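You operate a simulated robot arm through the tools that you are given. There is no shell and no other tool. Be economical: measure what you need, move in short steps, check, and stop when the job is done.

Carry out the task below with a simulated robot arm. There is one attempt and no reset: what you move stays moved.

TASK
Put the steel plate marked "G275" from the top of the motor table on the flat steel plate there and the steel plate labelled "G257" on top of the steel plate with the blue grip.

It is judged by the outcome, as a careful person would: the job done as asked, and still so three seconds after it is handed in. It fails if anything else is knocked over, pushed out of place, dropped, spilled or broken.

THE ROBOT
A 7-joint arm with a two-finger parallel gripper, fixed in place. Base frame: the origin is at the foot of the arm, x ahead of it, y to its left, z up; the work surface is at about z = 0. Lengths are in m, angles in degrees, forces in N, time in s.
With the tool pointing down near the work surface it reaches from about 0.24 to 0.62 m from the base axis. Its first joint turns from -66.0 to 66.0 degrees. Payload 2.6 kg.
Tool frame: the origin (TCP) lies between the finger pads and is the grasp point; the fingertips stand 0.03 m ahead of it; z points along the fingers, y is the line along which they close. The gripper opens to 0.094 m. The fingers are 0.028 m wide and 0.01 m thick; the gripper's body (0.05 by 0.096 m) begins 0.055 m behind the TCP.
Orientation is told as [roll, pitch, yaw] about the base's x, y, z axes, in that order, counted from this pose: with the fingers straight down and closing along the base's y, the tool's x points along the base's -x, its y along +y and its z along -z.

THE INTERFACE
- The arm moves only by the tool jog_arm. Its argument "deltas" is a list of rows, each an object (a shift or turn left out is 0, a gripper value left out holds the last) with "translation": the shift along the tool's x, y, z in units of 150 mm (1.0 is 150 mm), a list of three; "turn": the turn, a rotation vector about the tool's x, y, z in units of 180 degrees (1.0 is 180 degrees), a list of three. In form: [{"translation": [dx, dy, dz], "turn": [rx, ry, rz]}, ...]. A call has 1 to 8 rows; each row is the pose to reach, as a shift and turn from the pose commanded when the call began, along the tool's axes at that moment. "fingers" is the closure, from 0 (fully open) to 1 (shut), set as the call begins (left out, the last holds). A call with a number of a shift or a turn outside -1 to 1 is refused whole. A row lasts 0.2 s, in which the tool goes at most 0.05 m and 8.6 degrees; a call with a longer step from one row to the next is refused whole, and so is a gripper value outside its range. A pose out of reach is approached as far as the arm can. The call stops where the force on the tool passes 40 N (or 10 N more than at its start, if that is more) or the arm is blocked; 0.2 s more then pass. The fingers move at their own pace (about 0.072 m/s each) and stop on an object; they squeeze with about 39 N. The grip force told is the motor's: it shows also when the fingers shut on nothing. Time passes only in rows, and 0.2 s behind the last, so rows that repeat a pose let the fingers close. It gives the time, the measured TCP pose, the force on the tool (base axes), the opening and the grip force at its end, in the units of the frame above (readings bear some noise), and new pictures: "show" is both (left out), scene, wrist or none.
- Cameras (640 x 400 px; columns grow to the right, rows downward): "scene" is fixed at [0.034, 0.435, 0.5528]; the picture's right is [-0.77, -0.64, 0.00], its down [-0.42, 0.51, -0.75] and it looks along [0.48, -0.58, -0.66] (base axes); focal length 286 px, centre (320, 200). "wrist" rides on the gripper at [-0.037, 0, -0.058] in the tool frame; the picture's right is [0.00, -1.00, 0.00], its down [0.97, 0.00, -0.24] and it looks along [0.24, 0.00, 0.97] (tool axes); focal length 218 px, centre (320, 200).
- locate(camera, pixels): for up to 12 pixels [column, row] of the newest picture of that camera ("zoom" is the newest enlarged one), the place [x, y, z] in the base frame of the surface seen there, good to about 0.002 m. No time passes.
- inspect(camera, box): a new picture of the part [left, top, right, bottom] of that camera's present view, enlarged. No time passes.
- hand_in(): hands the job in; it is judged then, once.

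Work in short steps. Measure before you move; look again where a grasp or a placing could have gone wrong, and mend it. You have 60 turns and 120 pictures in all, those below and enlarged ones among them. Open the gripper and draw the arm clear of the work before you hand the job in, unless the task says otherwise; then end with one line.

The tools are called after "Emit:" by a JSON object that holds its "op" and its "data". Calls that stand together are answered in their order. jog_arm: Moves the arm, as the interface text tells. Its arguments: {"type":"object","properties":{"deltas":{"type":"array","items":{"type":"object","properties":{"translation":{"type":"array","items":{"type":"number"}},"turn":{"type":"array","items":{"type":"number"}}}}},"fingers":{"type":"number"},"show":{"type":"string","enum":["both","scene","wrist","none"]}},"required":["deltas"]} The other tools are called the same way: locate (camera, pixels) gives the place of the surface under pixels of a picture; inspect (camera, box) takes an enlarged picture of a part of a camera's view; hand_in () hands the job in.

At the start:

```text
clock: 0.0
tool_pos: [0.357, -0.0042, 0.3155]
ee_rot: [-0.1, 0.1, 0.0]
force: [0.6, 0.1, 0.3]
width: 0.094
grasp_force: 0.0
```

scene: 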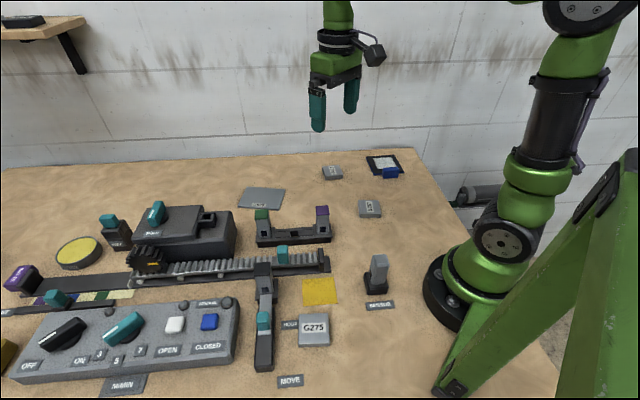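
wrist: 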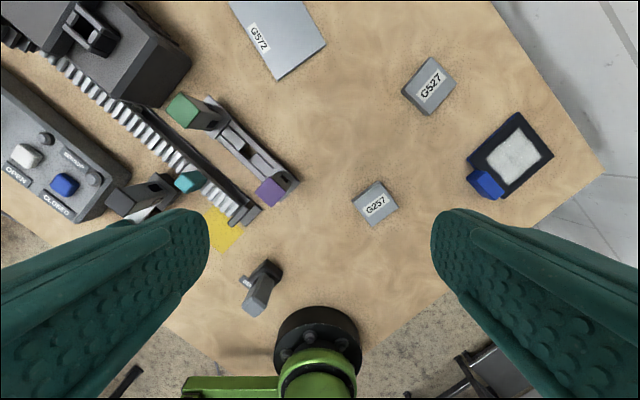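

I'll start by enlarging the regions that matter: the mechanism and the loose plates.

Emit:
{"op": "inspect", "data": {"camera": "scene", "box": [220, 230, 420, 400]}}

Emit:
{"op": "inspect", "data": {"camera": "scene", "box": [220, 140, 420, 265]}}

Emit:
{"op": "inspect", "data": {"camera": "scene", "box": [0, 180, 260, 400]}}

Emit:
{"op": "locate", "data": {"camera": "scene", "pixels": [[314, 327], [300, 345], [327, 345], [302, 315], [326, 315], [319, 290], [263, 197], [333, 172], [370, 208], [383, 163], [391, 173], [263, 320]]}}

```text
2.35 times, centred on (320, 315) of scene
```

zoom: 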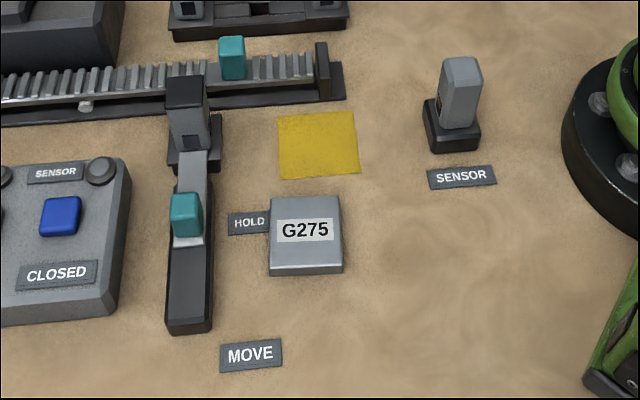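

```text
3.20 times, centred on (320, 202) of scene
```

zoom: 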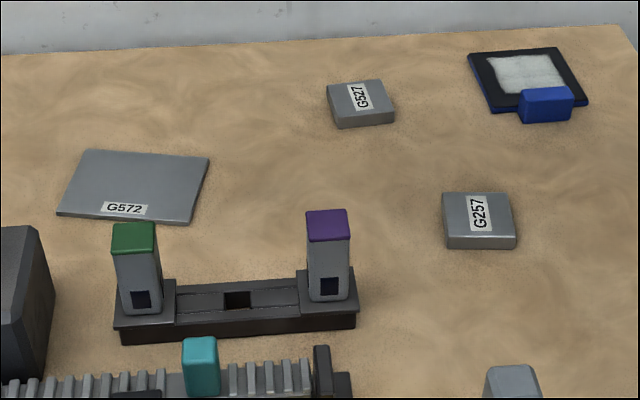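

```text
1.82 times, centred on (130, 290) of scene
```

zoom: 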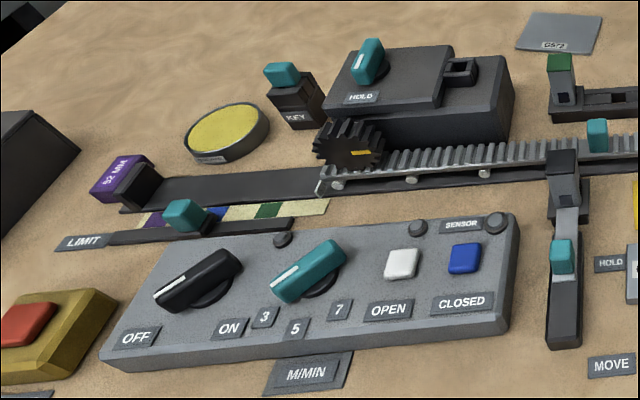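

```text
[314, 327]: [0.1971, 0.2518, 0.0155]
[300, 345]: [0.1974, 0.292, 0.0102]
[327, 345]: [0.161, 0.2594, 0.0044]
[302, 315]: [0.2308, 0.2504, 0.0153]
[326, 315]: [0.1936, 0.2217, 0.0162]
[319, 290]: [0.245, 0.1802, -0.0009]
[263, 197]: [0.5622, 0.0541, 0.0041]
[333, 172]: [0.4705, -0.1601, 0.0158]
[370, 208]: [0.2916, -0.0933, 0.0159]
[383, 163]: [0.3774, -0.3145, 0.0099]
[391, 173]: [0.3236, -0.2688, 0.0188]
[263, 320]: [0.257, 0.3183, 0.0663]
```

The plates are found: G275 near (0.195, 0.25), G257 near (0.29, -0.09), and flat plate G572. I'll look closely at the blue-grip plate and the shelf to make sure nothing is ambiguous.

Emit:
{"op": "inspect", "data": {"camera": "wrist", "box": [340, 50, 580, 230]}}

Emit:
{"op": "inspect", "data": {"camera": "scene", "box": [350, 140, 420, 190]}}

Emit:
{"op": "inspect", "data": {"camera": "scene", "box": [0, 0, 110, 80]}}

Emit:
{"op": "locate", "data": {"camera": "wrist", "pixels": [[517, 113], [553, 155], [468, 154], [502, 198], [515, 152], [487, 186], [375, 181], [398, 210], [376, 226], [353, 202], [375, 204], [278, 79]]}}

Emit:
{"op": "locate", "data": {"camera": "scene", "pixels": [[247, 188], [285, 190], [279, 209], [239, 206], [262, 198], [299, 343], [329, 342], [326, 314], [304, 313], [299, 349], [327, 348]]}}

```text
2.22 times, centred on (460, 140) of wrist
```

zoom: 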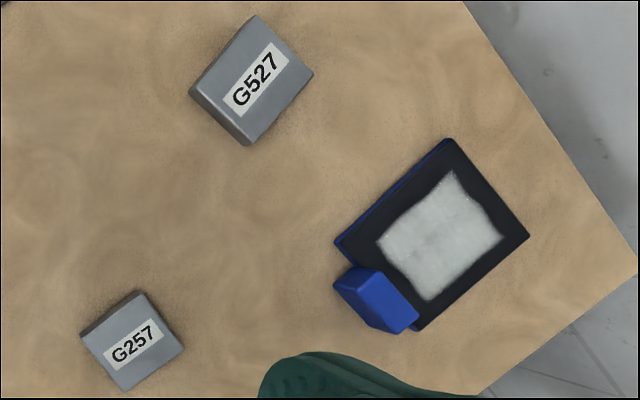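

```text
8.00 times, centred on (385, 165) of scene
```

zoom: 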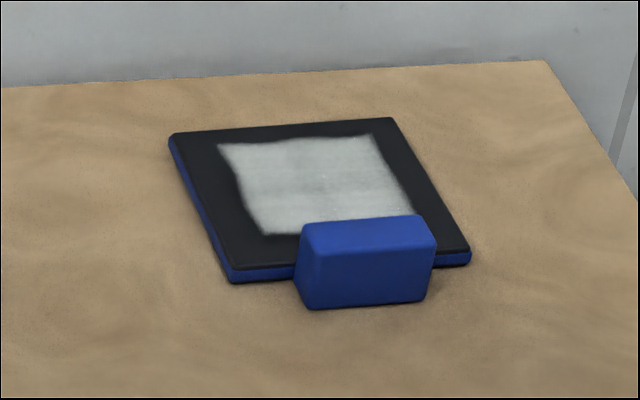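

```text
5.00 times, centred on (55, 40) of scene
```

zoom: 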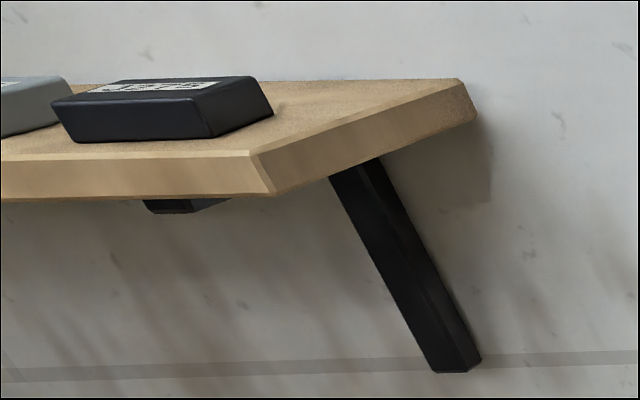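

```text
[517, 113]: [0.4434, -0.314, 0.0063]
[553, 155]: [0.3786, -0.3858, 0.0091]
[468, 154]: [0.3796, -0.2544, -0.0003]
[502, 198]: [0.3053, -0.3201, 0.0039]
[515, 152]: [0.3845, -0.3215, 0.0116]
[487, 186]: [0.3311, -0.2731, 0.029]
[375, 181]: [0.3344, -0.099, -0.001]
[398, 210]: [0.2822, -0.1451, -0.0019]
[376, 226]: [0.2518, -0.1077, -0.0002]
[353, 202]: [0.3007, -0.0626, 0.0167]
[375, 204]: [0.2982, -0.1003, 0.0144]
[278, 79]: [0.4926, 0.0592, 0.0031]
```

```text
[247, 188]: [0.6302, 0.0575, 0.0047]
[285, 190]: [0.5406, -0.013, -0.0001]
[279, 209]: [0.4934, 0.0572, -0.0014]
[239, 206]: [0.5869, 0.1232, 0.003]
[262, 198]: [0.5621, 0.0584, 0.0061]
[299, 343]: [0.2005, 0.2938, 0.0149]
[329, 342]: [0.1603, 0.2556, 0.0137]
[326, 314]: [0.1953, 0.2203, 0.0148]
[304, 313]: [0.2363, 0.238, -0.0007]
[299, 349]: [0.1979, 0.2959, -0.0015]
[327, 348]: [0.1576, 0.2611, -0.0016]
```

The scene is clear. The blue-grip plate centres near (0.38, -0.32), with its grip on the arm side. I'll move above G257 and turn -45° so the fingers line up with its edges.

Emit:
{"op": "jog_arm", "data": {"deltas": [{"translation": [0.07, -0.107, 0.14], "turn": [0, 0, 0.042]}, {"translation": [0.14, -0.213, 0.28], "turn": [0, 0, 0.084]}, {"translation": [0.21, -0.32, 0.42], "turn": [0, 0, 0.125]}, {"translation": [0.28, -0.427, 0.56], "turn": [0, 0, 0.167]}, {"translation": [0.35, -0.533, 0.7], "turn": [0, 0, 0.209]}, {"translation": [0.42, -0.64, 0.84], "turn": [0, 0, 0.25]}, {"translation": [0.42, -0.64, 0.84], "turn": [0, 0, 0.25]}], "fingers": 0}}

```text
clock: 1.6
tool_pos: [0.2934, -0.1035, 0.1901]
ee_rot: [0.1, 0.0, -45.0]
force: [-0.5, 0.5, 0.7]
width: 0.0941
grasp_force: 0.0
```

scene: 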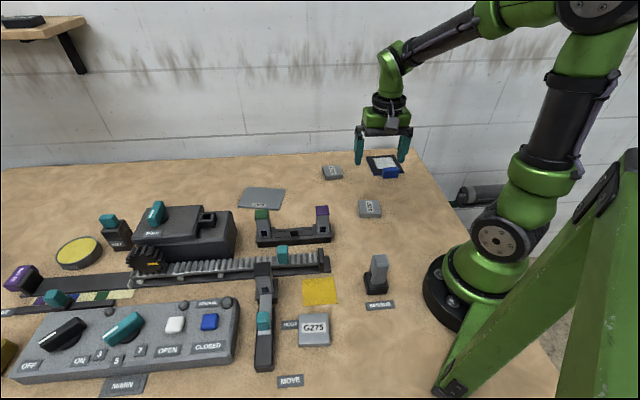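
wrist: 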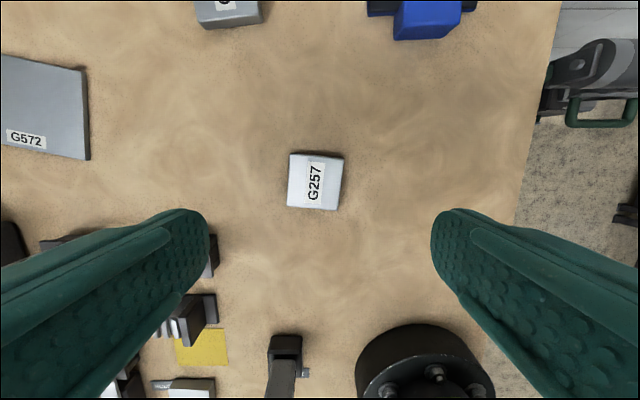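

G257 sits at (315,181), roughly square to the fingers. I'll measure its top corners.

Emit:
{"op": "locate", "data": {"camera": "wrist", "pixels": [[291, 157], [339, 160], [335, 207], [290, 204], [314, 182], [265, 180], [360, 180]]}}

Emit:
{"op": "inspect", "data": {"camera": "wrist", "box": [270, 140, 360, 220]}}

```text
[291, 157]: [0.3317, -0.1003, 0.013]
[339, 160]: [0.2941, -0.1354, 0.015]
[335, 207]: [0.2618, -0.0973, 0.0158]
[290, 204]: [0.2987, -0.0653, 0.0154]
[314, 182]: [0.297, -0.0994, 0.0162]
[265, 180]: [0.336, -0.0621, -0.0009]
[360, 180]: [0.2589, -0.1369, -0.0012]
```

```text
5.00 times, centred on (315, 180) of wrist
```

zoom: 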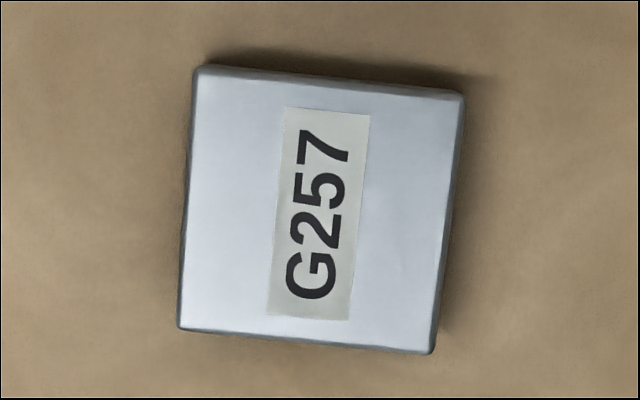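

G257 is centred at (0.2966, -0.0996), 0.051 m square and 0.015 m tall, and turned about 4° from the tool. I'll correct for that and descend with open fingers.

Emit:
{"op": "jog_arm", "data": {"deltas": [{"translation": [0.003, 0.033, 0.2], "turn": [0, 0, 0.02]}, {"translation": [0.003, 0.033, 0.4], "turn": [0, 0, 0.02]}, {"translation": [0.003, 0.033, 0.6], "turn": [0, 0, 0.02]}, {"translation": [0.003, 0.033, 0.8], "turn": [0, 0, 0.02]}, {"translation": [0.003, 0.033, 0.9], "turn": [0, 0, 0.02]}, {"translation": [0.003, 0.033, 0.9], "turn": [0, 0, 0.02]}], "show": "wrist"}}

```text
clock: 3.0
tool_pos: [0.297, -0.1007, 0.0525]
ee_rot: [0.0, -0.1, -48.7]
force: [-0.4, -0.7, 0.0]
width: 0.0941
grasp_force: 0.0
```

wrist: 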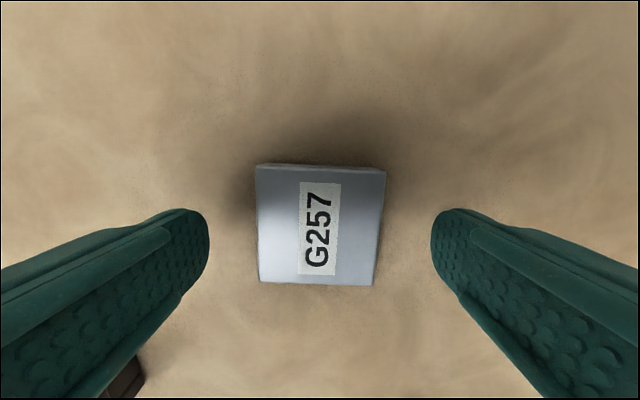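

The plate is centred between the fingers. I'll lower to TCP z≈0.034, which puts the tips about 4 mm above the table.

Emit:
{"op": "jog_arm", "data": {"deltas": [{"translation": [0, 0, 0.06]}, {"translation": [0, 0, 0.122]}, {"translation": [0, 0, 0.122]}], "show": "none"}}

Emit:
{"op": "jog_arm", "data": {"deltas": [{"translation": [0, 0, 0]}, {"translation": [0, 0, 0]}, {"translation": [0, 0, 0]}, {"translation": [0, 0, 0]}], "fingers": 1, "show": "wrist"}}

```text
clock: 3.8
tool_pos: [0.2986, -0.0986, 0.0342]
ee_rot: [0.0, 0.1, -48.6]
force: [0.2, -0.2, -0.1]
width: 0.0939
grasp_force: 0.0
```

```text
clock: 4.8
tool_pos: [0.2978, -0.099, 0.0348]
ee_rot: [0.0, 0.0, -48.6]
force: [-0.2, 0.3, -0.6]
width: 0.0583
grasp_force: 39.2
```

wrist: 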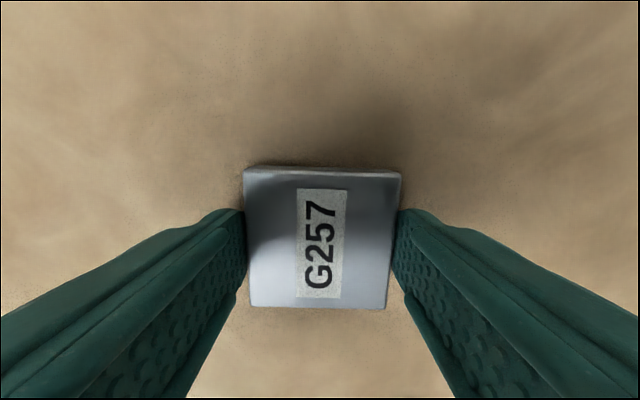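

Gripped at 0.058 m wide. I'll lift straight up by 0.12.

Emit:
{"op": "jog_arm", "data": {"deltas": [{"translation": [0, 0, -0.1]}, {"translation": [0, 0, -0.3]}, {"translation": [0, 0, -0.55]}, {"translation": [0, 0, -0.8]}, {"translation": [0, 0, -0.8]}]}}

```text
clock: 6.0
tool_pos: [0.2966, -0.0974, 0.1546]
ee_rot: [0.0, 0.0, -48.5]
force: [0.0, -0.3, -3.7]
width: 0.0576
grasp_force: 38.6
```

scene: 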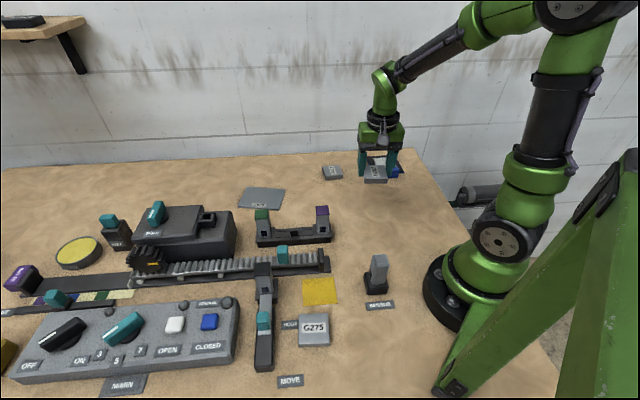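
wrist: 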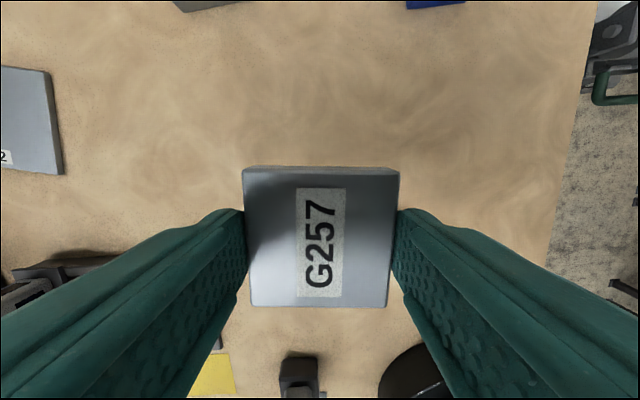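

Held well. I'll move toward the blue-grip plate at the same height, stopping short for a look.

Emit:
{"op": "jog_arm", "data": {"deltas": [{"translation": [-0.15, -0.07, 0]}, {"translation": [-0.4, -0.18, 0]}, {"translation": [-0.65, -0.3, 0]}, {"translation": [-0.85, -0.38, 0]}, {"translation": [-0.92, -0.416, 0]}, {"translation": [-0.92, -0.416, 0]}], "show": "wrist"}}

Emit:
{"op": "inspect", "data": {"camera": "scene", "box": [330, 120, 440, 200]}}

```text
clock: 7.4
tool_pos: [0.3414, -0.2436, 0.1561]
ee_rot: [0.1, -0.1, -48.5]
force: [-0.1, 0.2, -3.7]
width: 0.0575
grasp_force: 38.9
```

wrist: 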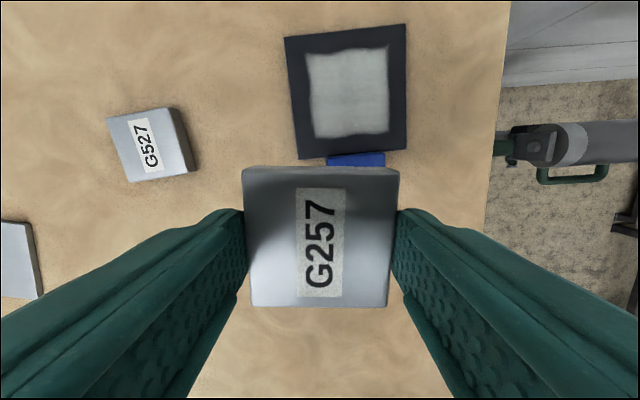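

```text
5.00 times, centred on (385, 160) of scene
```

zoom: 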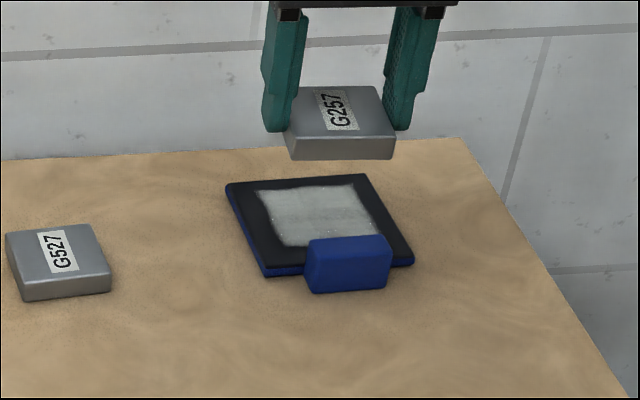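

The blue-grip plate is fully visible, with corners near (285,38), (405,25), (405,148) and (299,158). I'll measure them.

Emit:
{"op": "locate", "data": {"camera": "wrist", "pixels": [[287, 40], [403, 27], [403, 147], [300, 156], [308, 54], [387, 48], [390, 130], [316, 137], [350, 95], [328, 158], [384, 154], [356, 160]]}}

```text
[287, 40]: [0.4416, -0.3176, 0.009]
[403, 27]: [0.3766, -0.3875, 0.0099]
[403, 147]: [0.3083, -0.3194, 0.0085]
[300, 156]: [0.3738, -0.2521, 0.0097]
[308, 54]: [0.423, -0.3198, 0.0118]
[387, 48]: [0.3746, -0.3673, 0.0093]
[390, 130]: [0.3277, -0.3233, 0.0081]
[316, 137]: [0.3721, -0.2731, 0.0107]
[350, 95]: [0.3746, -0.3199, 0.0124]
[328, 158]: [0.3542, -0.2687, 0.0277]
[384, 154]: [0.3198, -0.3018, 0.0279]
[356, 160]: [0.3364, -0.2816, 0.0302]
```

The plate centre is (0.375, -0.319), top z≈0.010, with edges at about 46°. I'll go over it, turn 5° to match, then come down to just above.

Emit:
{"op": "jog_arm", "data": {"deltas": [{"translation": [-0.15, -0.05, 0], "turn": [0, 0, -0.01]}, {"translation": [-0.35, -0.11, 0], "turn": [0, 0, -0.02]}, {"translation": [-0.527, -0.163, 0], "turn": [0, 0, -0.028]}, {"translation": [-0.527, -0.163, 0.2], "turn": [0, 0, -0.028]}, {"translation": [-0.527, -0.163, 0.4], "turn": [0, 0, -0.028]}, {"translation": [-0.527, -0.163, 0.55], "turn": [0, 0, -0.028]}, {"translation": [-0.527, -0.163, 0.62], "turn": [0, 0, -0.028]}, {"translation": [-0.527, -0.163, 0.62], "turn": [0, 0, -0.028]}]}}

Emit:
{"op": "inspect", "data": {"camera": "scene", "box": [330, 120, 440, 200]}}

```text
clock: 9.2
tool_pos: [0.377, -0.3132, 0.0632]
ee_rot: [0.0, -0.1, -43.6]
force: [-0.4, 0.1, -4.4]
width: 0.0575
grasp_force: 38.8
```

scene: 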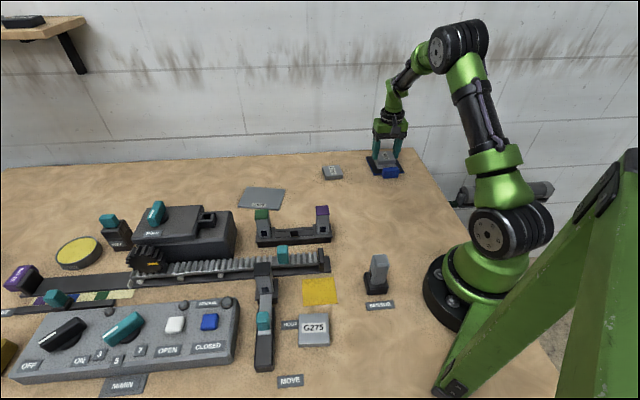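
wrist: 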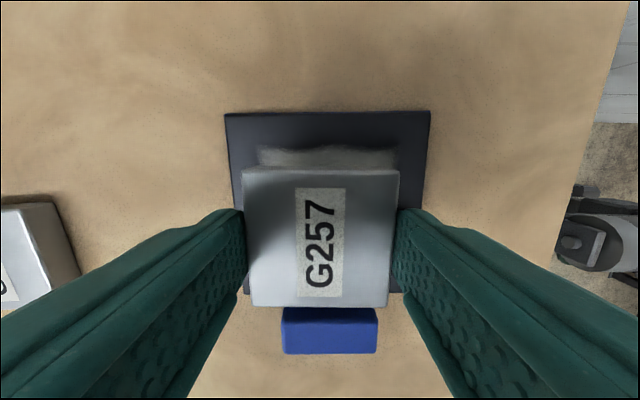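

```text
5.00 times, centred on (385, 160) of scene
```

zoom: 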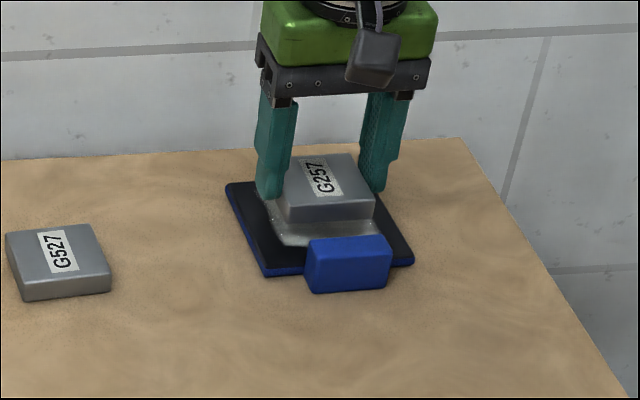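

Well lined up, with G257 about 17 mm above the plate. I'll nudge it 4 mm and lower gently to contact.

Emit:
{"op": "jog_arm", "data": {"deltas": [{"translation": [-0.025, -0.025, 0.0]}, {"translation": [-0.025, -0.025, 0.05]}, {"translation": [-0.025, -0.025, 0.08]}, {"translation": [-0.025, -0.025, 0.1]}, {"translation": [-0.025, -0.025, 0.1]}], "show": "none"}}

Emit:
{"op": "inspect", "data": {"camera": "scene", "box": [355, 140, 415, 185]}}

```text
clock: 10.4
tool_pos: [0.3766, -0.3216, 0.0475]
ee_rot: [0.0, 0.0, -43.6]
force: [0.0, -0.2, -3.5]
width: 0.0575
grasp_force: 38.8
```

```text
8.89 times, centred on (385, 162) of scene
```

zoom: 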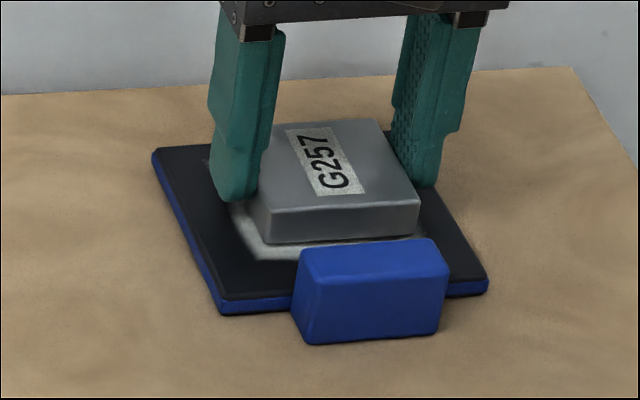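

There's no contact yet; the force is only the plate's weight. I'll lower in small steps.

Emit:
{"op": "jog_arm", "data": {"deltas": [{"translation": [0, 0, 0.007]}, {"translation": [0, 0, 0.014]}, {"translation": [0, 0, 0.014]}], "show": "none"}}

```text
clock: 11.2
tool_pos: [0.3768, -0.3207, 0.0456]
ee_rot: [0.0, 0.1, -43.6]
force: [-0.5, 2.4, -3.5]
width: 0.0576
grasp_force: 38.5
```

Emit:
{"op": "jog_arm", "data": {"deltas": [{"translation": [0, 0, 0.007]}, {"translation": [0, 0, 0.014]}, {"translation": [0, 0, 0.014]}], "show": "none"}}

Emit:
{"op": "inspect", "data": {"camera": "scene", "box": [355, 140, 415, 185]}}

```text
clock: 12.0
tool_pos: [0.3761, -0.3224, 0.0454]
ee_rot: [0.2, -0.2, -43.7]
force: [-8.6, 8.8, 30.0]
width: 0.0575
grasp_force: 39.1
```

```text
8.89 times, centred on (385, 162) of scene
```

zoom: 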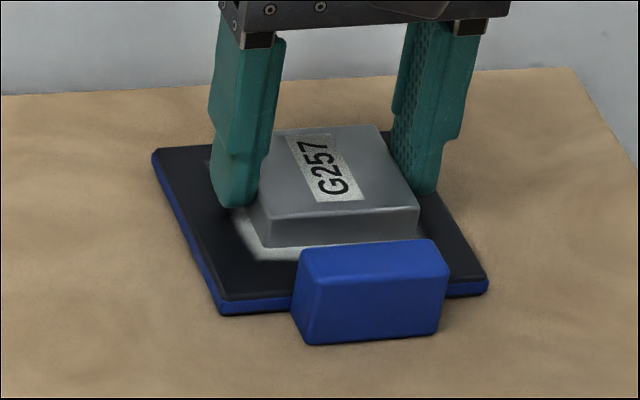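

It's in firm contact at 30 N. I'll ease up 1 mm, open, then retreat.

Emit:
{"op": "jog_arm", "data": {"deltas": [{"translation": [0, 0, -0.01]}, {"translation": [0, 0, -0.01]}], "show": "none"}}

Emit:
{"op": "jog_arm", "data": {"deltas": [{"translation": [0, 0, 0]}, {"translation": [0, 0, 0]}, {"translation": [0, 0, 0]}, {"translation": [0, 0, -0.1]}, {"translation": [0, 0, -0.35]}, {"translation": [0, 0, -0.65]}, {"translation": [0, 0, -0.95]}, {"translation": [0, 0, -0.95]}], "fingers": 0}}

Emit:
{"op": "inspect", "data": {"camera": "scene", "box": [355, 140, 415, 185]}}

```text
clock: 12.6
tool_pos: [0.3765, -0.3223, 0.0463]
ee_rot: [0.0, -0.2, -43.6]
force: [3.4, -2.8, 9.8]
width: 0.0578
grasp_force: 38.8
```

```text
clock: 14.4
tool_pos: [0.3725, -0.3209, 0.191]
ee_rot: [0.0, 0.0, -43.6]
force: [0.0, 0.2, -0.5]
width: 0.0942
grasp_force: 0.1
```

scene: 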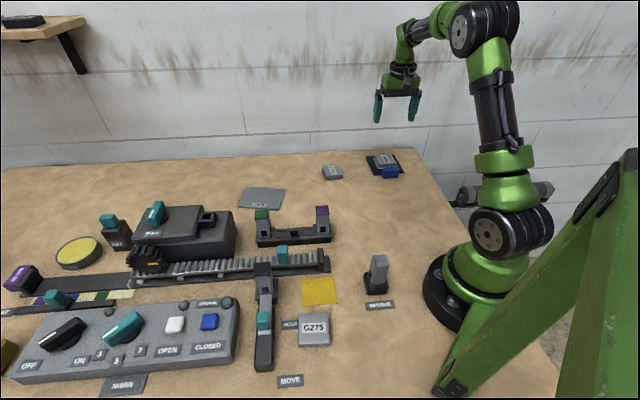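
wrist: 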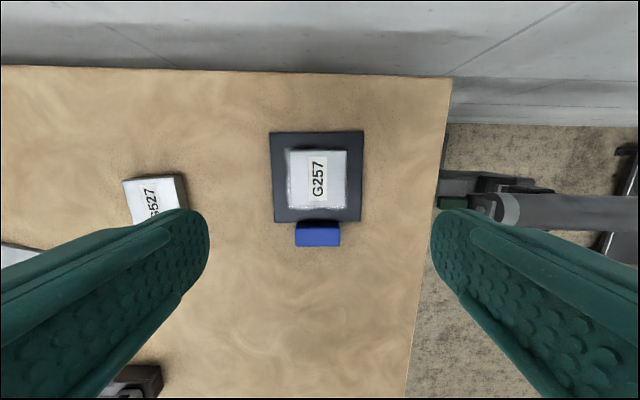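

```text
8.89 times, centred on (385, 162) of scene
```

zoom: 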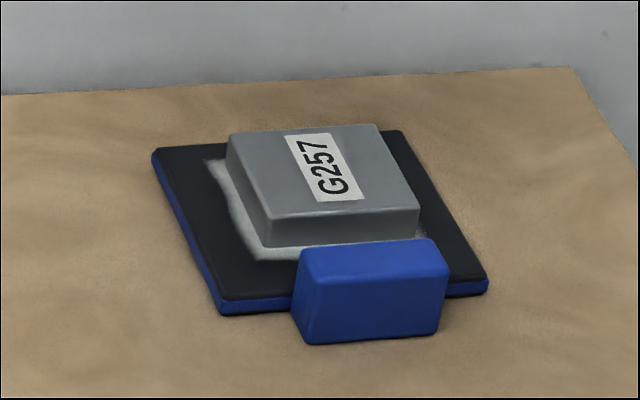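

G257 sits squarely on the blue-grip plate. Now I'll travel back toward G275, turning the tool on the way.

Emit:
{"op": "jog_arm", "data": {"deltas": [{"translation": [0.116, 0.119, -0.03], "turn": [0, 0, -0.03]}, {"translation": [0.232, 0.238, -0.06], "turn": [0, 0, -0.06]}, {"translation": [0.348, 0.357, -0.1], "turn": [0, 0, -0.09]}, {"translation": [0.464, 0.476, -0.1], "turn": [0, 0, -0.12]}, {"translation": [0.58, 0.595, -0.1], "turn": [0, 0, -0.15]}, {"translation": [0.696, 0.714, -0.1], "turn": [0, 0, -0.18]}, {"translation": [0.812, 0.833, -0.1], "turn": [0, 0, -0.21]}, {"translation": [0.93, 0.953, -0.1], "turn": [0, 0, -0.242]}], "show": "none"}}

```text
clock: 16.2
tool_pos: [0.3712, -0.1212, 0.2019]
ee_rot: [0.0, 0.0, 0.0]
force: [-0.3, 0.4, 0.7]
width: 0.094
grasp_force: 0.0
```

Next leg, toward (0.31, 0.03).

Emit:
{"op": "jog_arm", "data": {"deltas": [{"translation": [0.1, 0.25, 0], "turn": [0, 0, -0.03]}, {"translation": [0.2, 0.5, 0], "turn": [0, 0, -0.06]}, {"translation": [0.3, 0.75, 0], "turn": [0, 0, -0.09]}, {"translation": [0.4, 0.987, 0], "turn": [0, 0, -0.122]}], "show": "none"}}

```text
clock: 17.2
tool_pos: [0.3111, 0.0264, 0.205]
ee_rot: [0.0, -0.1, 22.0]
force: [0.5, -0.1, 0.1]
width: 0.094
grasp_force: 0.1
```

Emit:
{"op": "jog_arm", "data": {"deltas": [{"translation": [0.02, 0.24, 0], "turn": [0, 0, -0.03]}, {"translation": [0.04, 0.48, 0], "turn": [0, 0, -0.06]}, {"translation": [0.06, 0.72, 0], "turn": [0, 0, -0.09]}, {"translation": [0.076, 0.951, 0], "turn": [0, 0, -0.122]}, {"translation": [0.076, 0.951, 0], "turn": [0, 0, -0.122]}]}}

```text
clock: 18.4
tool_pos: [0.2472, 0.1549, 0.2037]
ee_rot: [0.0, 0.0, 43.9]
force: [0.5, -0.1, 1.2]
width: 0.094
grasp_force: 0.0
```

scene: 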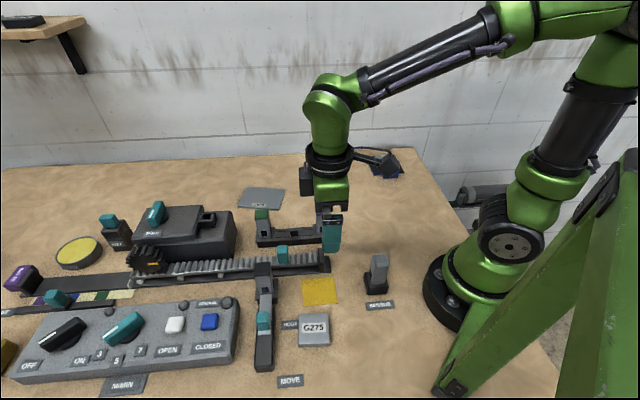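
wrist: 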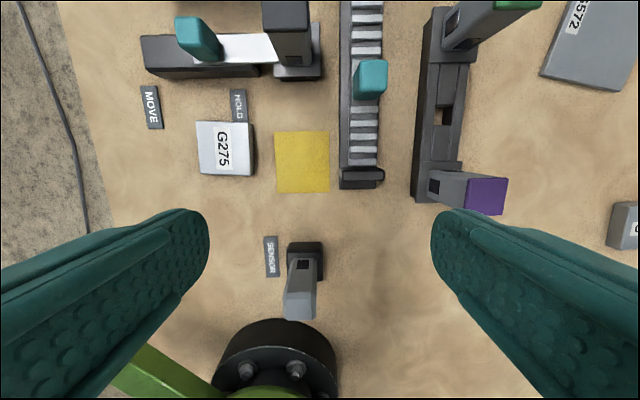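

G275 is at (224,148) in the wrist view. I'll measure its corners and the nearby lever and block heights.

Emit:
{"op": "locate", "data": {"camera": "wrist", "pixels": [[198, 124], [247, 123], [250, 173], [202, 174], [224, 148], [198, 38], [285, 15], [239, 105], [480, 196], [368, 80], [300, 303], [515, 4]]}}

Emit:
{"op": "inspect", "data": {"camera": "wrist", "box": [180, 90, 280, 190]}}

```text
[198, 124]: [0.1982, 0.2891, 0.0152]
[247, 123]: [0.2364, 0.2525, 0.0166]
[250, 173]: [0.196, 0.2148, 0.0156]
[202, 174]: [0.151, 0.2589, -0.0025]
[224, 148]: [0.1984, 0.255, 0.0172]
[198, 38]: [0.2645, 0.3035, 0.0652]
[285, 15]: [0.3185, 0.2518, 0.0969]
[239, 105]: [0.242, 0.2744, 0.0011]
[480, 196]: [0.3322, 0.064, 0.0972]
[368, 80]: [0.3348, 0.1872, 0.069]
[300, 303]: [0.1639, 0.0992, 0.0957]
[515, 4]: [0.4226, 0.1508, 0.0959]
```

```text
4.00 times, centred on (230, 140) of wrist
```

zoom: 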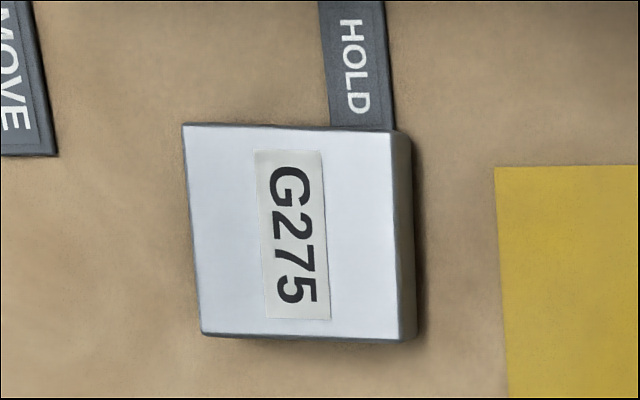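

G275's centre is (0.1975, 0.2535), and the yaw already matches. The neighbours stay clear: the tallest block is z≈0.097 and 0.12 m away. I'll move over it, then down to z≈0.07.

Emit:
{"op": "jog_arm", "data": {"deltas": [{"translation": [-0.07, 0.23, 0]}, {"translation": [-0.15, 0.47, 0]}, {"translation": [-0.217, 0.703, 0.05]}, {"translation": [-0.217, 0.703, 0.3]}, {"translation": [-0.217, 0.703, 0.55]}, {"translation": [-0.217, 0.703, 0.8]}, {"translation": [-0.217, 0.703, 0.9]}, {"translation": [-0.217, 0.703, 0.9]}]}}

```text
clock: 20.2
tool_pos: [0.1994, 0.253, 0.0676]
ee_rot: [0.0, 0.1, 43.9]
force: [-0.1, -0.4, -0.1]
width: 0.0941
grasp_force: 0.0
```

scene: 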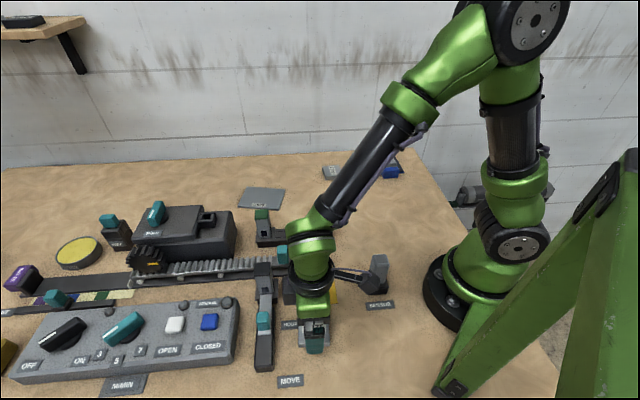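
wrist: 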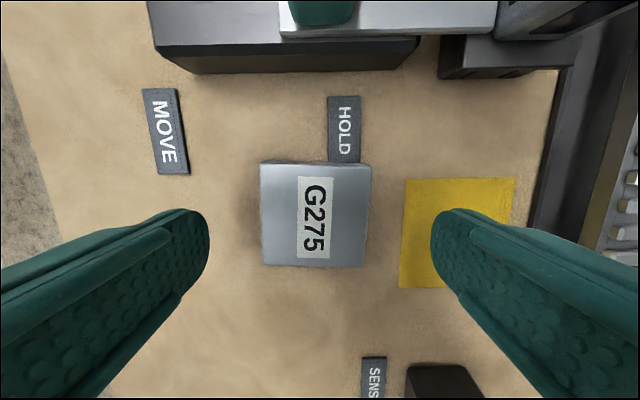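

The gripper's side appendage at (360,275) in the scene looks near the sensor post, so I'll check before going lower.

Emit:
{"op": "inspect", "data": {"camera": "scene", "box": [270, 210, 420, 360]}}

Emit:
{"op": "locate", "data": {"camera": "scene", "pixels": [[335, 273], [345, 275], [355, 276], [365, 277], [371, 279], [380, 260], [378, 275], [375, 290], [313, 340], [315, 325]]}}

```text
2.67 times, centred on (345, 285) of scene
```

zoom: 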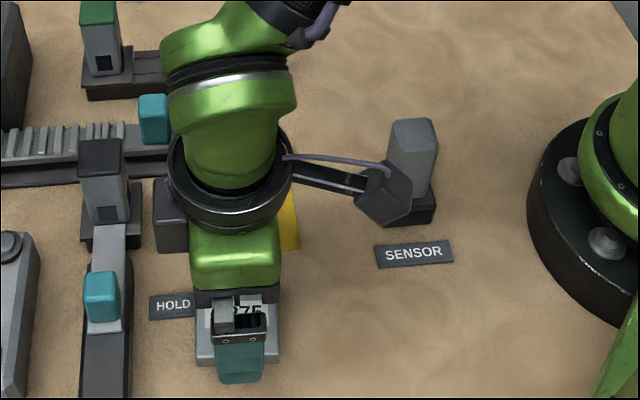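

```text
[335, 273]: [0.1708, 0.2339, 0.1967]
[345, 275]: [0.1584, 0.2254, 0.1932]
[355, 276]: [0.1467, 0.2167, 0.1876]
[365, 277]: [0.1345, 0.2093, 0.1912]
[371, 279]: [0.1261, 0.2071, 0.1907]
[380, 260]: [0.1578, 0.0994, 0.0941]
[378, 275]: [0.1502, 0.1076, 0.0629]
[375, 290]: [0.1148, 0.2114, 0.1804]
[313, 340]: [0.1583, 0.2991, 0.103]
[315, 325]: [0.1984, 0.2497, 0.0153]
```

The appendage is at z≈0.19, well above the post. I'll check the camera box on the other side, at about (289,290), against the lever.

Emit:
{"op": "locate", "data": {"camera": "scene", "pixels": [[288, 284], [288, 295], [285, 301], [291, 300], [264, 285], [272, 285], [265, 268], [264, 320]]}}

```text
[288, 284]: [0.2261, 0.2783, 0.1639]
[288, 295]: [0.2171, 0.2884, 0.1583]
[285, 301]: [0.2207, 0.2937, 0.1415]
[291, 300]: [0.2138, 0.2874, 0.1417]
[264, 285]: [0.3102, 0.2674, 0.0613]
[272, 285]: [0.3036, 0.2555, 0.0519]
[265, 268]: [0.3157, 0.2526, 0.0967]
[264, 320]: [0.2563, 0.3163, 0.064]
```

Clearances are fine (camera bottom at 0.14, lever at 0.065). I'll lower to z≈0.034 and grip.

Emit:
{"op": "jog_arm", "data": {"deltas": [{"translation": [0, 0.01, 0.1]}, {"translation": [0, 0.01, 0.18]}, {"translation": [0, 0.01, 0.22]}, {"translation": [0, 0.01, 0.22]}], "show": "none"}}

Emit:
{"op": "jog_arm", "data": {"deltas": [{"translation": [0, 0, 0]}, {"translation": [0, 0, 0]}, {"translation": [0, 0, 0]}, {"translation": [0, 0, 0]}], "fingers": 1, "show": "wrist"}}

```text
clock: 21.2
tool_pos: [0.2011, 0.2543, 0.0355]
ee_rot: [0.0, -0.1, 43.8]
force: [-0.1, 0.3, 0.4]
width: 0.0941
grasp_force: 0.1
```

```text
clock: 22.2
tool_pos: [0.2001, 0.2549, 0.0363]
ee_rot: [-0.1, 0.0, 43.9]
force: [0.1, 1.4, 0.3]
width: 0.0575
grasp_force: 39.3
```

wrist: 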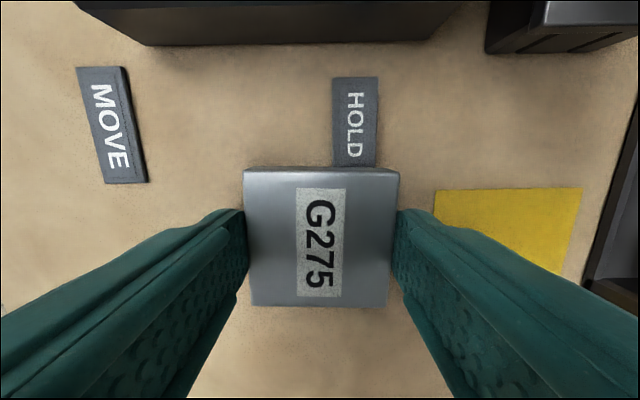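

Gripped at 0.0575 m. I'll lift straight up to z≈0.18.

Emit:
{"op": "jog_arm", "data": {"deltas": [{"translation": [0, 0, -0.1]}, {"translation": [0, 0, -0.35]}, {"translation": [0, 0, -0.6]}, {"translation": [0, 0, -0.85]}, {"translation": [0, 0, -1.0]}, {"translation": [0, 0, -1.0]}]}}

```text
clock: 23.6
tool_pos: [0.1983, 0.2541, 0.1856]
ee_rot: [0.0, 0.0, 43.9]
force: [-0.2, 0.4, -3.3]
width: 0.0578
grasp_force: 39.2
```

scene: 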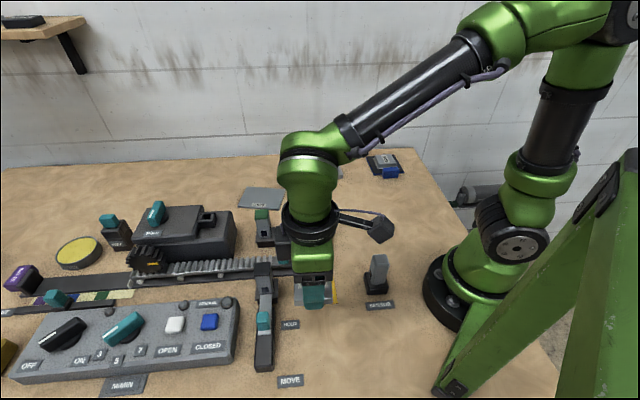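
wrist: 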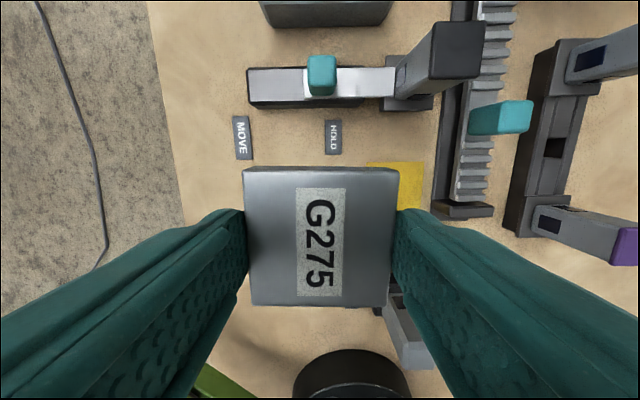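

G275 is held clear. I'll carry it over the table toward flat plate G572 at height.

Emit:
{"op": "jog_arm", "data": {"deltas": [{"translation": [-0.02, -0.15, -0.05]}, {"translation": [-0.05, -0.4, -0.1]}, {"translation": [-0.08, -0.65, -0.1]}, {"translation": [-0.105, -0.87, -0.1]}, {"translation": [-0.118, -0.983, -0.1]}], "show": "none"}}

Emit:
{"op": "jog_arm", "data": {"deltas": [{"translation": [-0.1, -0.2, 0]}, {"translation": [-0.2, -0.4, 0]}, {"translation": [-0.3, -0.6, 0]}, {"translation": [-0.4, -0.8, 0]}, {"translation": [-0.45, -0.95, 0]}, {"translation": [-0.45, -0.95, 0]}]}}

```text
clock: 24.8
tool_pos: [0.3147, 0.1588, 0.1969]
ee_rot: [0.1, 0.1, 43.9]
force: [0.1, 0.1, -4.2]
width: 0.0575
grasp_force: 39.1
```

```text
clock: 26.2
tool_pos: [0.4621, 0.105, 0.1994]
ee_rot: [0.0, -0.1, 44.0]
force: [-0.3, 0.8, -4.4]
width: 0.0573
grasp_force: 39.0
```

scene: 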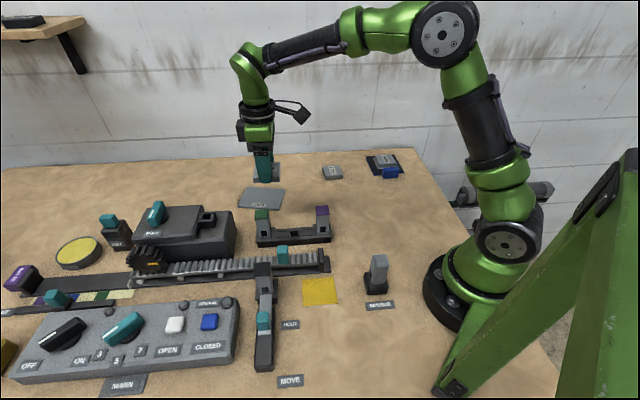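
wrist: 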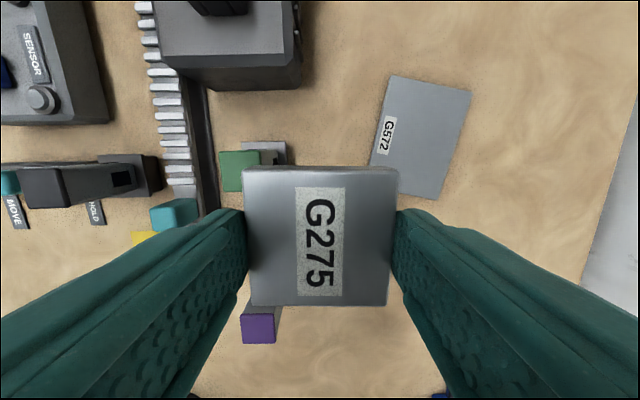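

Emit:
{"op": "locate", "data": {"camera": "wrist", "pixels": [[393, 78], [469, 92], [437, 196], [372, 163], [424, 135], [388, 133]]}}

Emit:
{"op": "inspect", "data": {"camera": "scene", "box": [220, 170, 320, 250]}}

Emit:
{"op": "locate", "data": {"camera": "scene", "pixels": [[248, 188], [284, 191], [278, 208], [240, 205], [247, 206]]}}

```text
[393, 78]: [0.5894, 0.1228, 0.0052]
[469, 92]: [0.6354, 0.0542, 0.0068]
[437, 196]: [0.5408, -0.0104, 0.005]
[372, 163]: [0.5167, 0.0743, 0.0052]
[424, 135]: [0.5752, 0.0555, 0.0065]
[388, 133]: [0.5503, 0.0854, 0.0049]
```

```text
5.00 times, centred on (270, 210) of scene
```

zoom: 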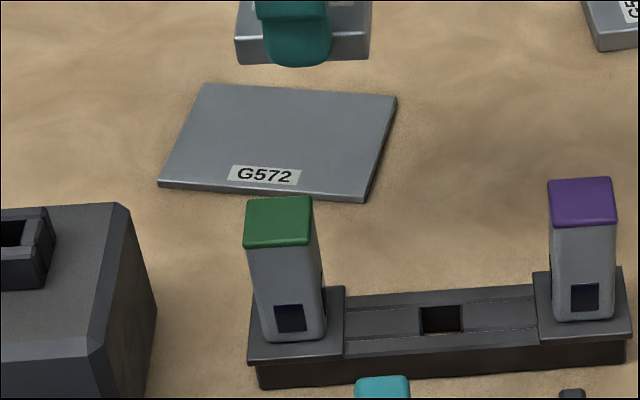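

```text
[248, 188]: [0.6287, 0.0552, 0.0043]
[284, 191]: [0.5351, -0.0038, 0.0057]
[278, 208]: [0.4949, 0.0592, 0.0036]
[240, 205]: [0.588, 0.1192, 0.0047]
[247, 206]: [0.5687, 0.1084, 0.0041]
```

G572's centre is (0.5635, 0.057), top z≈0.005, with edges at 33.6°. I'll move above it, turn -10°, and descend to about 14 mm clearance.

Emit:
{"op": "jog_arm", "data": {"deltas": [{"translation": [-0.09, -0.23, 0], "turn": [0, 0, 0.02]}, {"translation": [-0.18, -0.47, 0], "turn": [0, 0, 0.04]}, {"translation": [-0.263, -0.7, 0.05], "turn": [0, 0, 0.058]}, {"translation": [-0.263, -0.7, 0.3], "turn": [0, 0, 0.058]}, {"translation": [-0.263, -0.7, 0.55], "turn": [0, 0, 0.058]}, {"translation": [-0.263, -0.7, 0.8], "turn": [0, 0, 0.058]}, {"translation": [-0.263, -0.7, 0.96], "turn": [0, 0, 0.058]}, {"translation": [-0.263, -0.7, 0.96], "turn": [0, 0, 0.058]}]}}

Emit:
{"op": "inspect", "data": {"camera": "scene", "box": [220, 170, 320, 250]}}

```text
clock: 28.0
tool_pos: [0.5616, 0.0545, 0.054]
ee_rot: [0.0, -0.1, 33.4]
force: [-0.7, 0.3, -4.3]
width: 0.0574
grasp_force: 39.8
```

scene: 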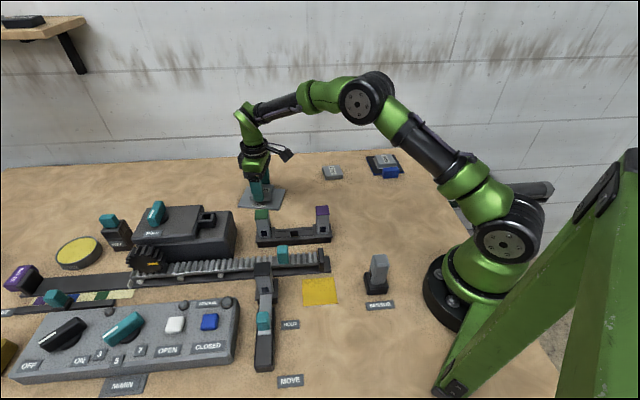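
wrist: 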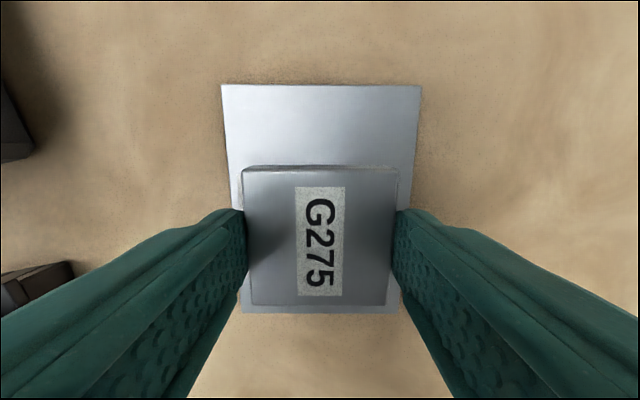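

```text
5.00 times, centred on (270, 210) of scene
```

zoom: 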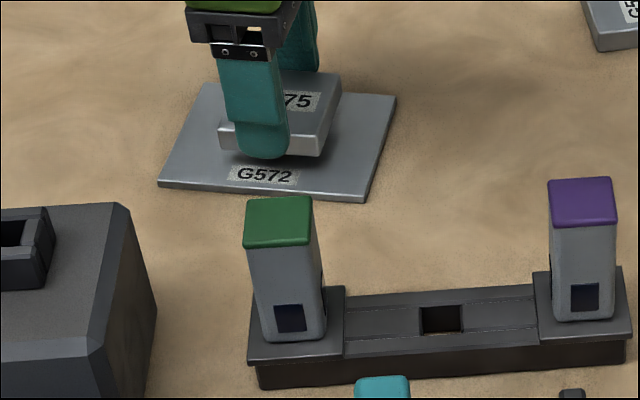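

Aligned over G572. I'll lower gently.

Emit:
{"op": "jog_arm", "data": {"deltas": [{"translation": [-0.01, 0.01, 0.03]}, {"translation": [-0.01, 0.01, 0.06]}, {"translation": [-0.01, 0.01, 0.072]}, {"translation": [-0.01, 0.01, 0.072]}], "show": "none"}}

Emit:
{"op": "jog_arm", "data": {"deltas": [{"translation": [0, 0, 0.007]}, {"translation": [0, 0, 0.012]}, {"translation": [0, 0, 0.012]}], "show": "none"}}

Emit:
{"op": "inspect", "data": {"camera": "scene", "box": [235, 175, 295, 220]}}

```text
clock: 29.0
tool_pos: [0.5638, 0.0572, 0.044]
ee_rot: [0.0, 0.1, 33.5]
force: [0.0, -0.8, -3.7]
width: 0.0576
grasp_force: 38.6
```

```text
clock: 29.8
tool_pos: [0.5624, 0.058, 0.043]
ee_rot: [0.1, -0.1, 33.5]
force: [-0.1, -0.2, -4.3]
width: 0.0575
grasp_force: 39.1
```

```text
8.89 times, centred on (265, 198) of scene
```

zoom: 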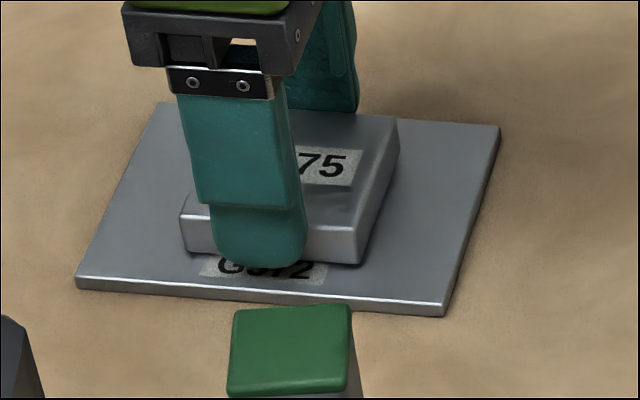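

Not in contact yet, so I'll take one more small step down.

Emit:
{"op": "jog_arm", "data": {"deltas": [{"translation": [0, 0, 0.006]}, {"translation": [0, 0, 0.011]}, {"translation": [0, 0, 0.011]}], "show": "none"}}

```text
clock: 30.6
tool_pos: [0.5629, 0.0576, 0.0419]
ee_rot: [-0.2, -0.1, 33.5]
force: [1.2, 0.0, -1.2]
width: 0.0576
grasp_force: 38.9
```

The load has dropped from about -4 N to -1 N, so the plate has just touched down. I'll open and retreat.

Emit:
{"op": "jog_arm", "data": {"deltas": [{"translation": [0, 0, 0.003]}, {"translation": [0, 0, 0.003]}, {"translation": [0, 0, 0.003]}, {"translation": [0, 0, -0.1]}, {"translation": [0, 0, -0.35]}, {"translation": [0, 0, -0.65]}, {"translation": [0, 0, -0.95]}, {"translation": [0, 0, -0.95]}], "fingers": 0}}

Emit:
{"op": "inspect", "data": {"camera": "scene", "box": [235, 175, 295, 220]}}

```text
clock: 32.4
tool_pos: [0.5601, 0.0586, 0.1851]
ee_rot: [0.0, 0.0, 33.5]
force: [0.4, 0.6, 0.3]
width: 0.0943
grasp_force: 0.1
```

scene: 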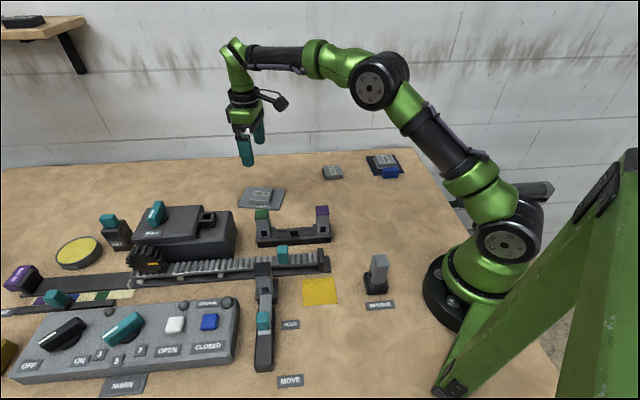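
wrist: 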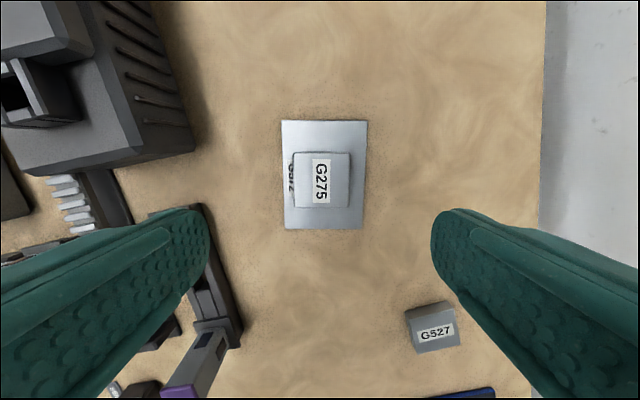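

```text
8.89 times, centred on (265, 198) of scene
```

zoom: 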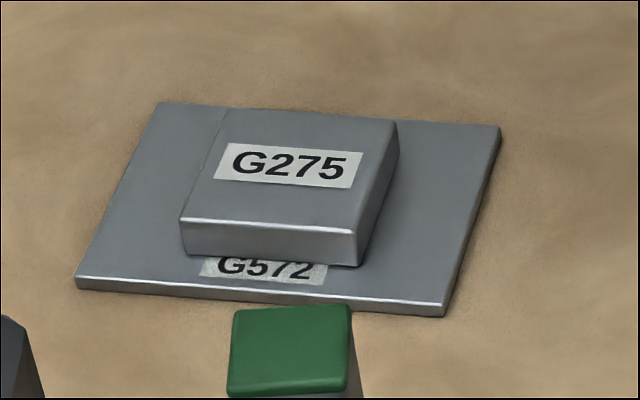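

Both plates rest flat and fully on their target plates, nothing else has moved, and the open gripper is well clear. I'm handing in.

Emit:
{"op": "hand_in", "data": {}}

```text
The job is handed in.
```

G275 now rests on the flat steel plate (G572), G257 rests on the plate with the blue grip, and nothing else was disturbed.
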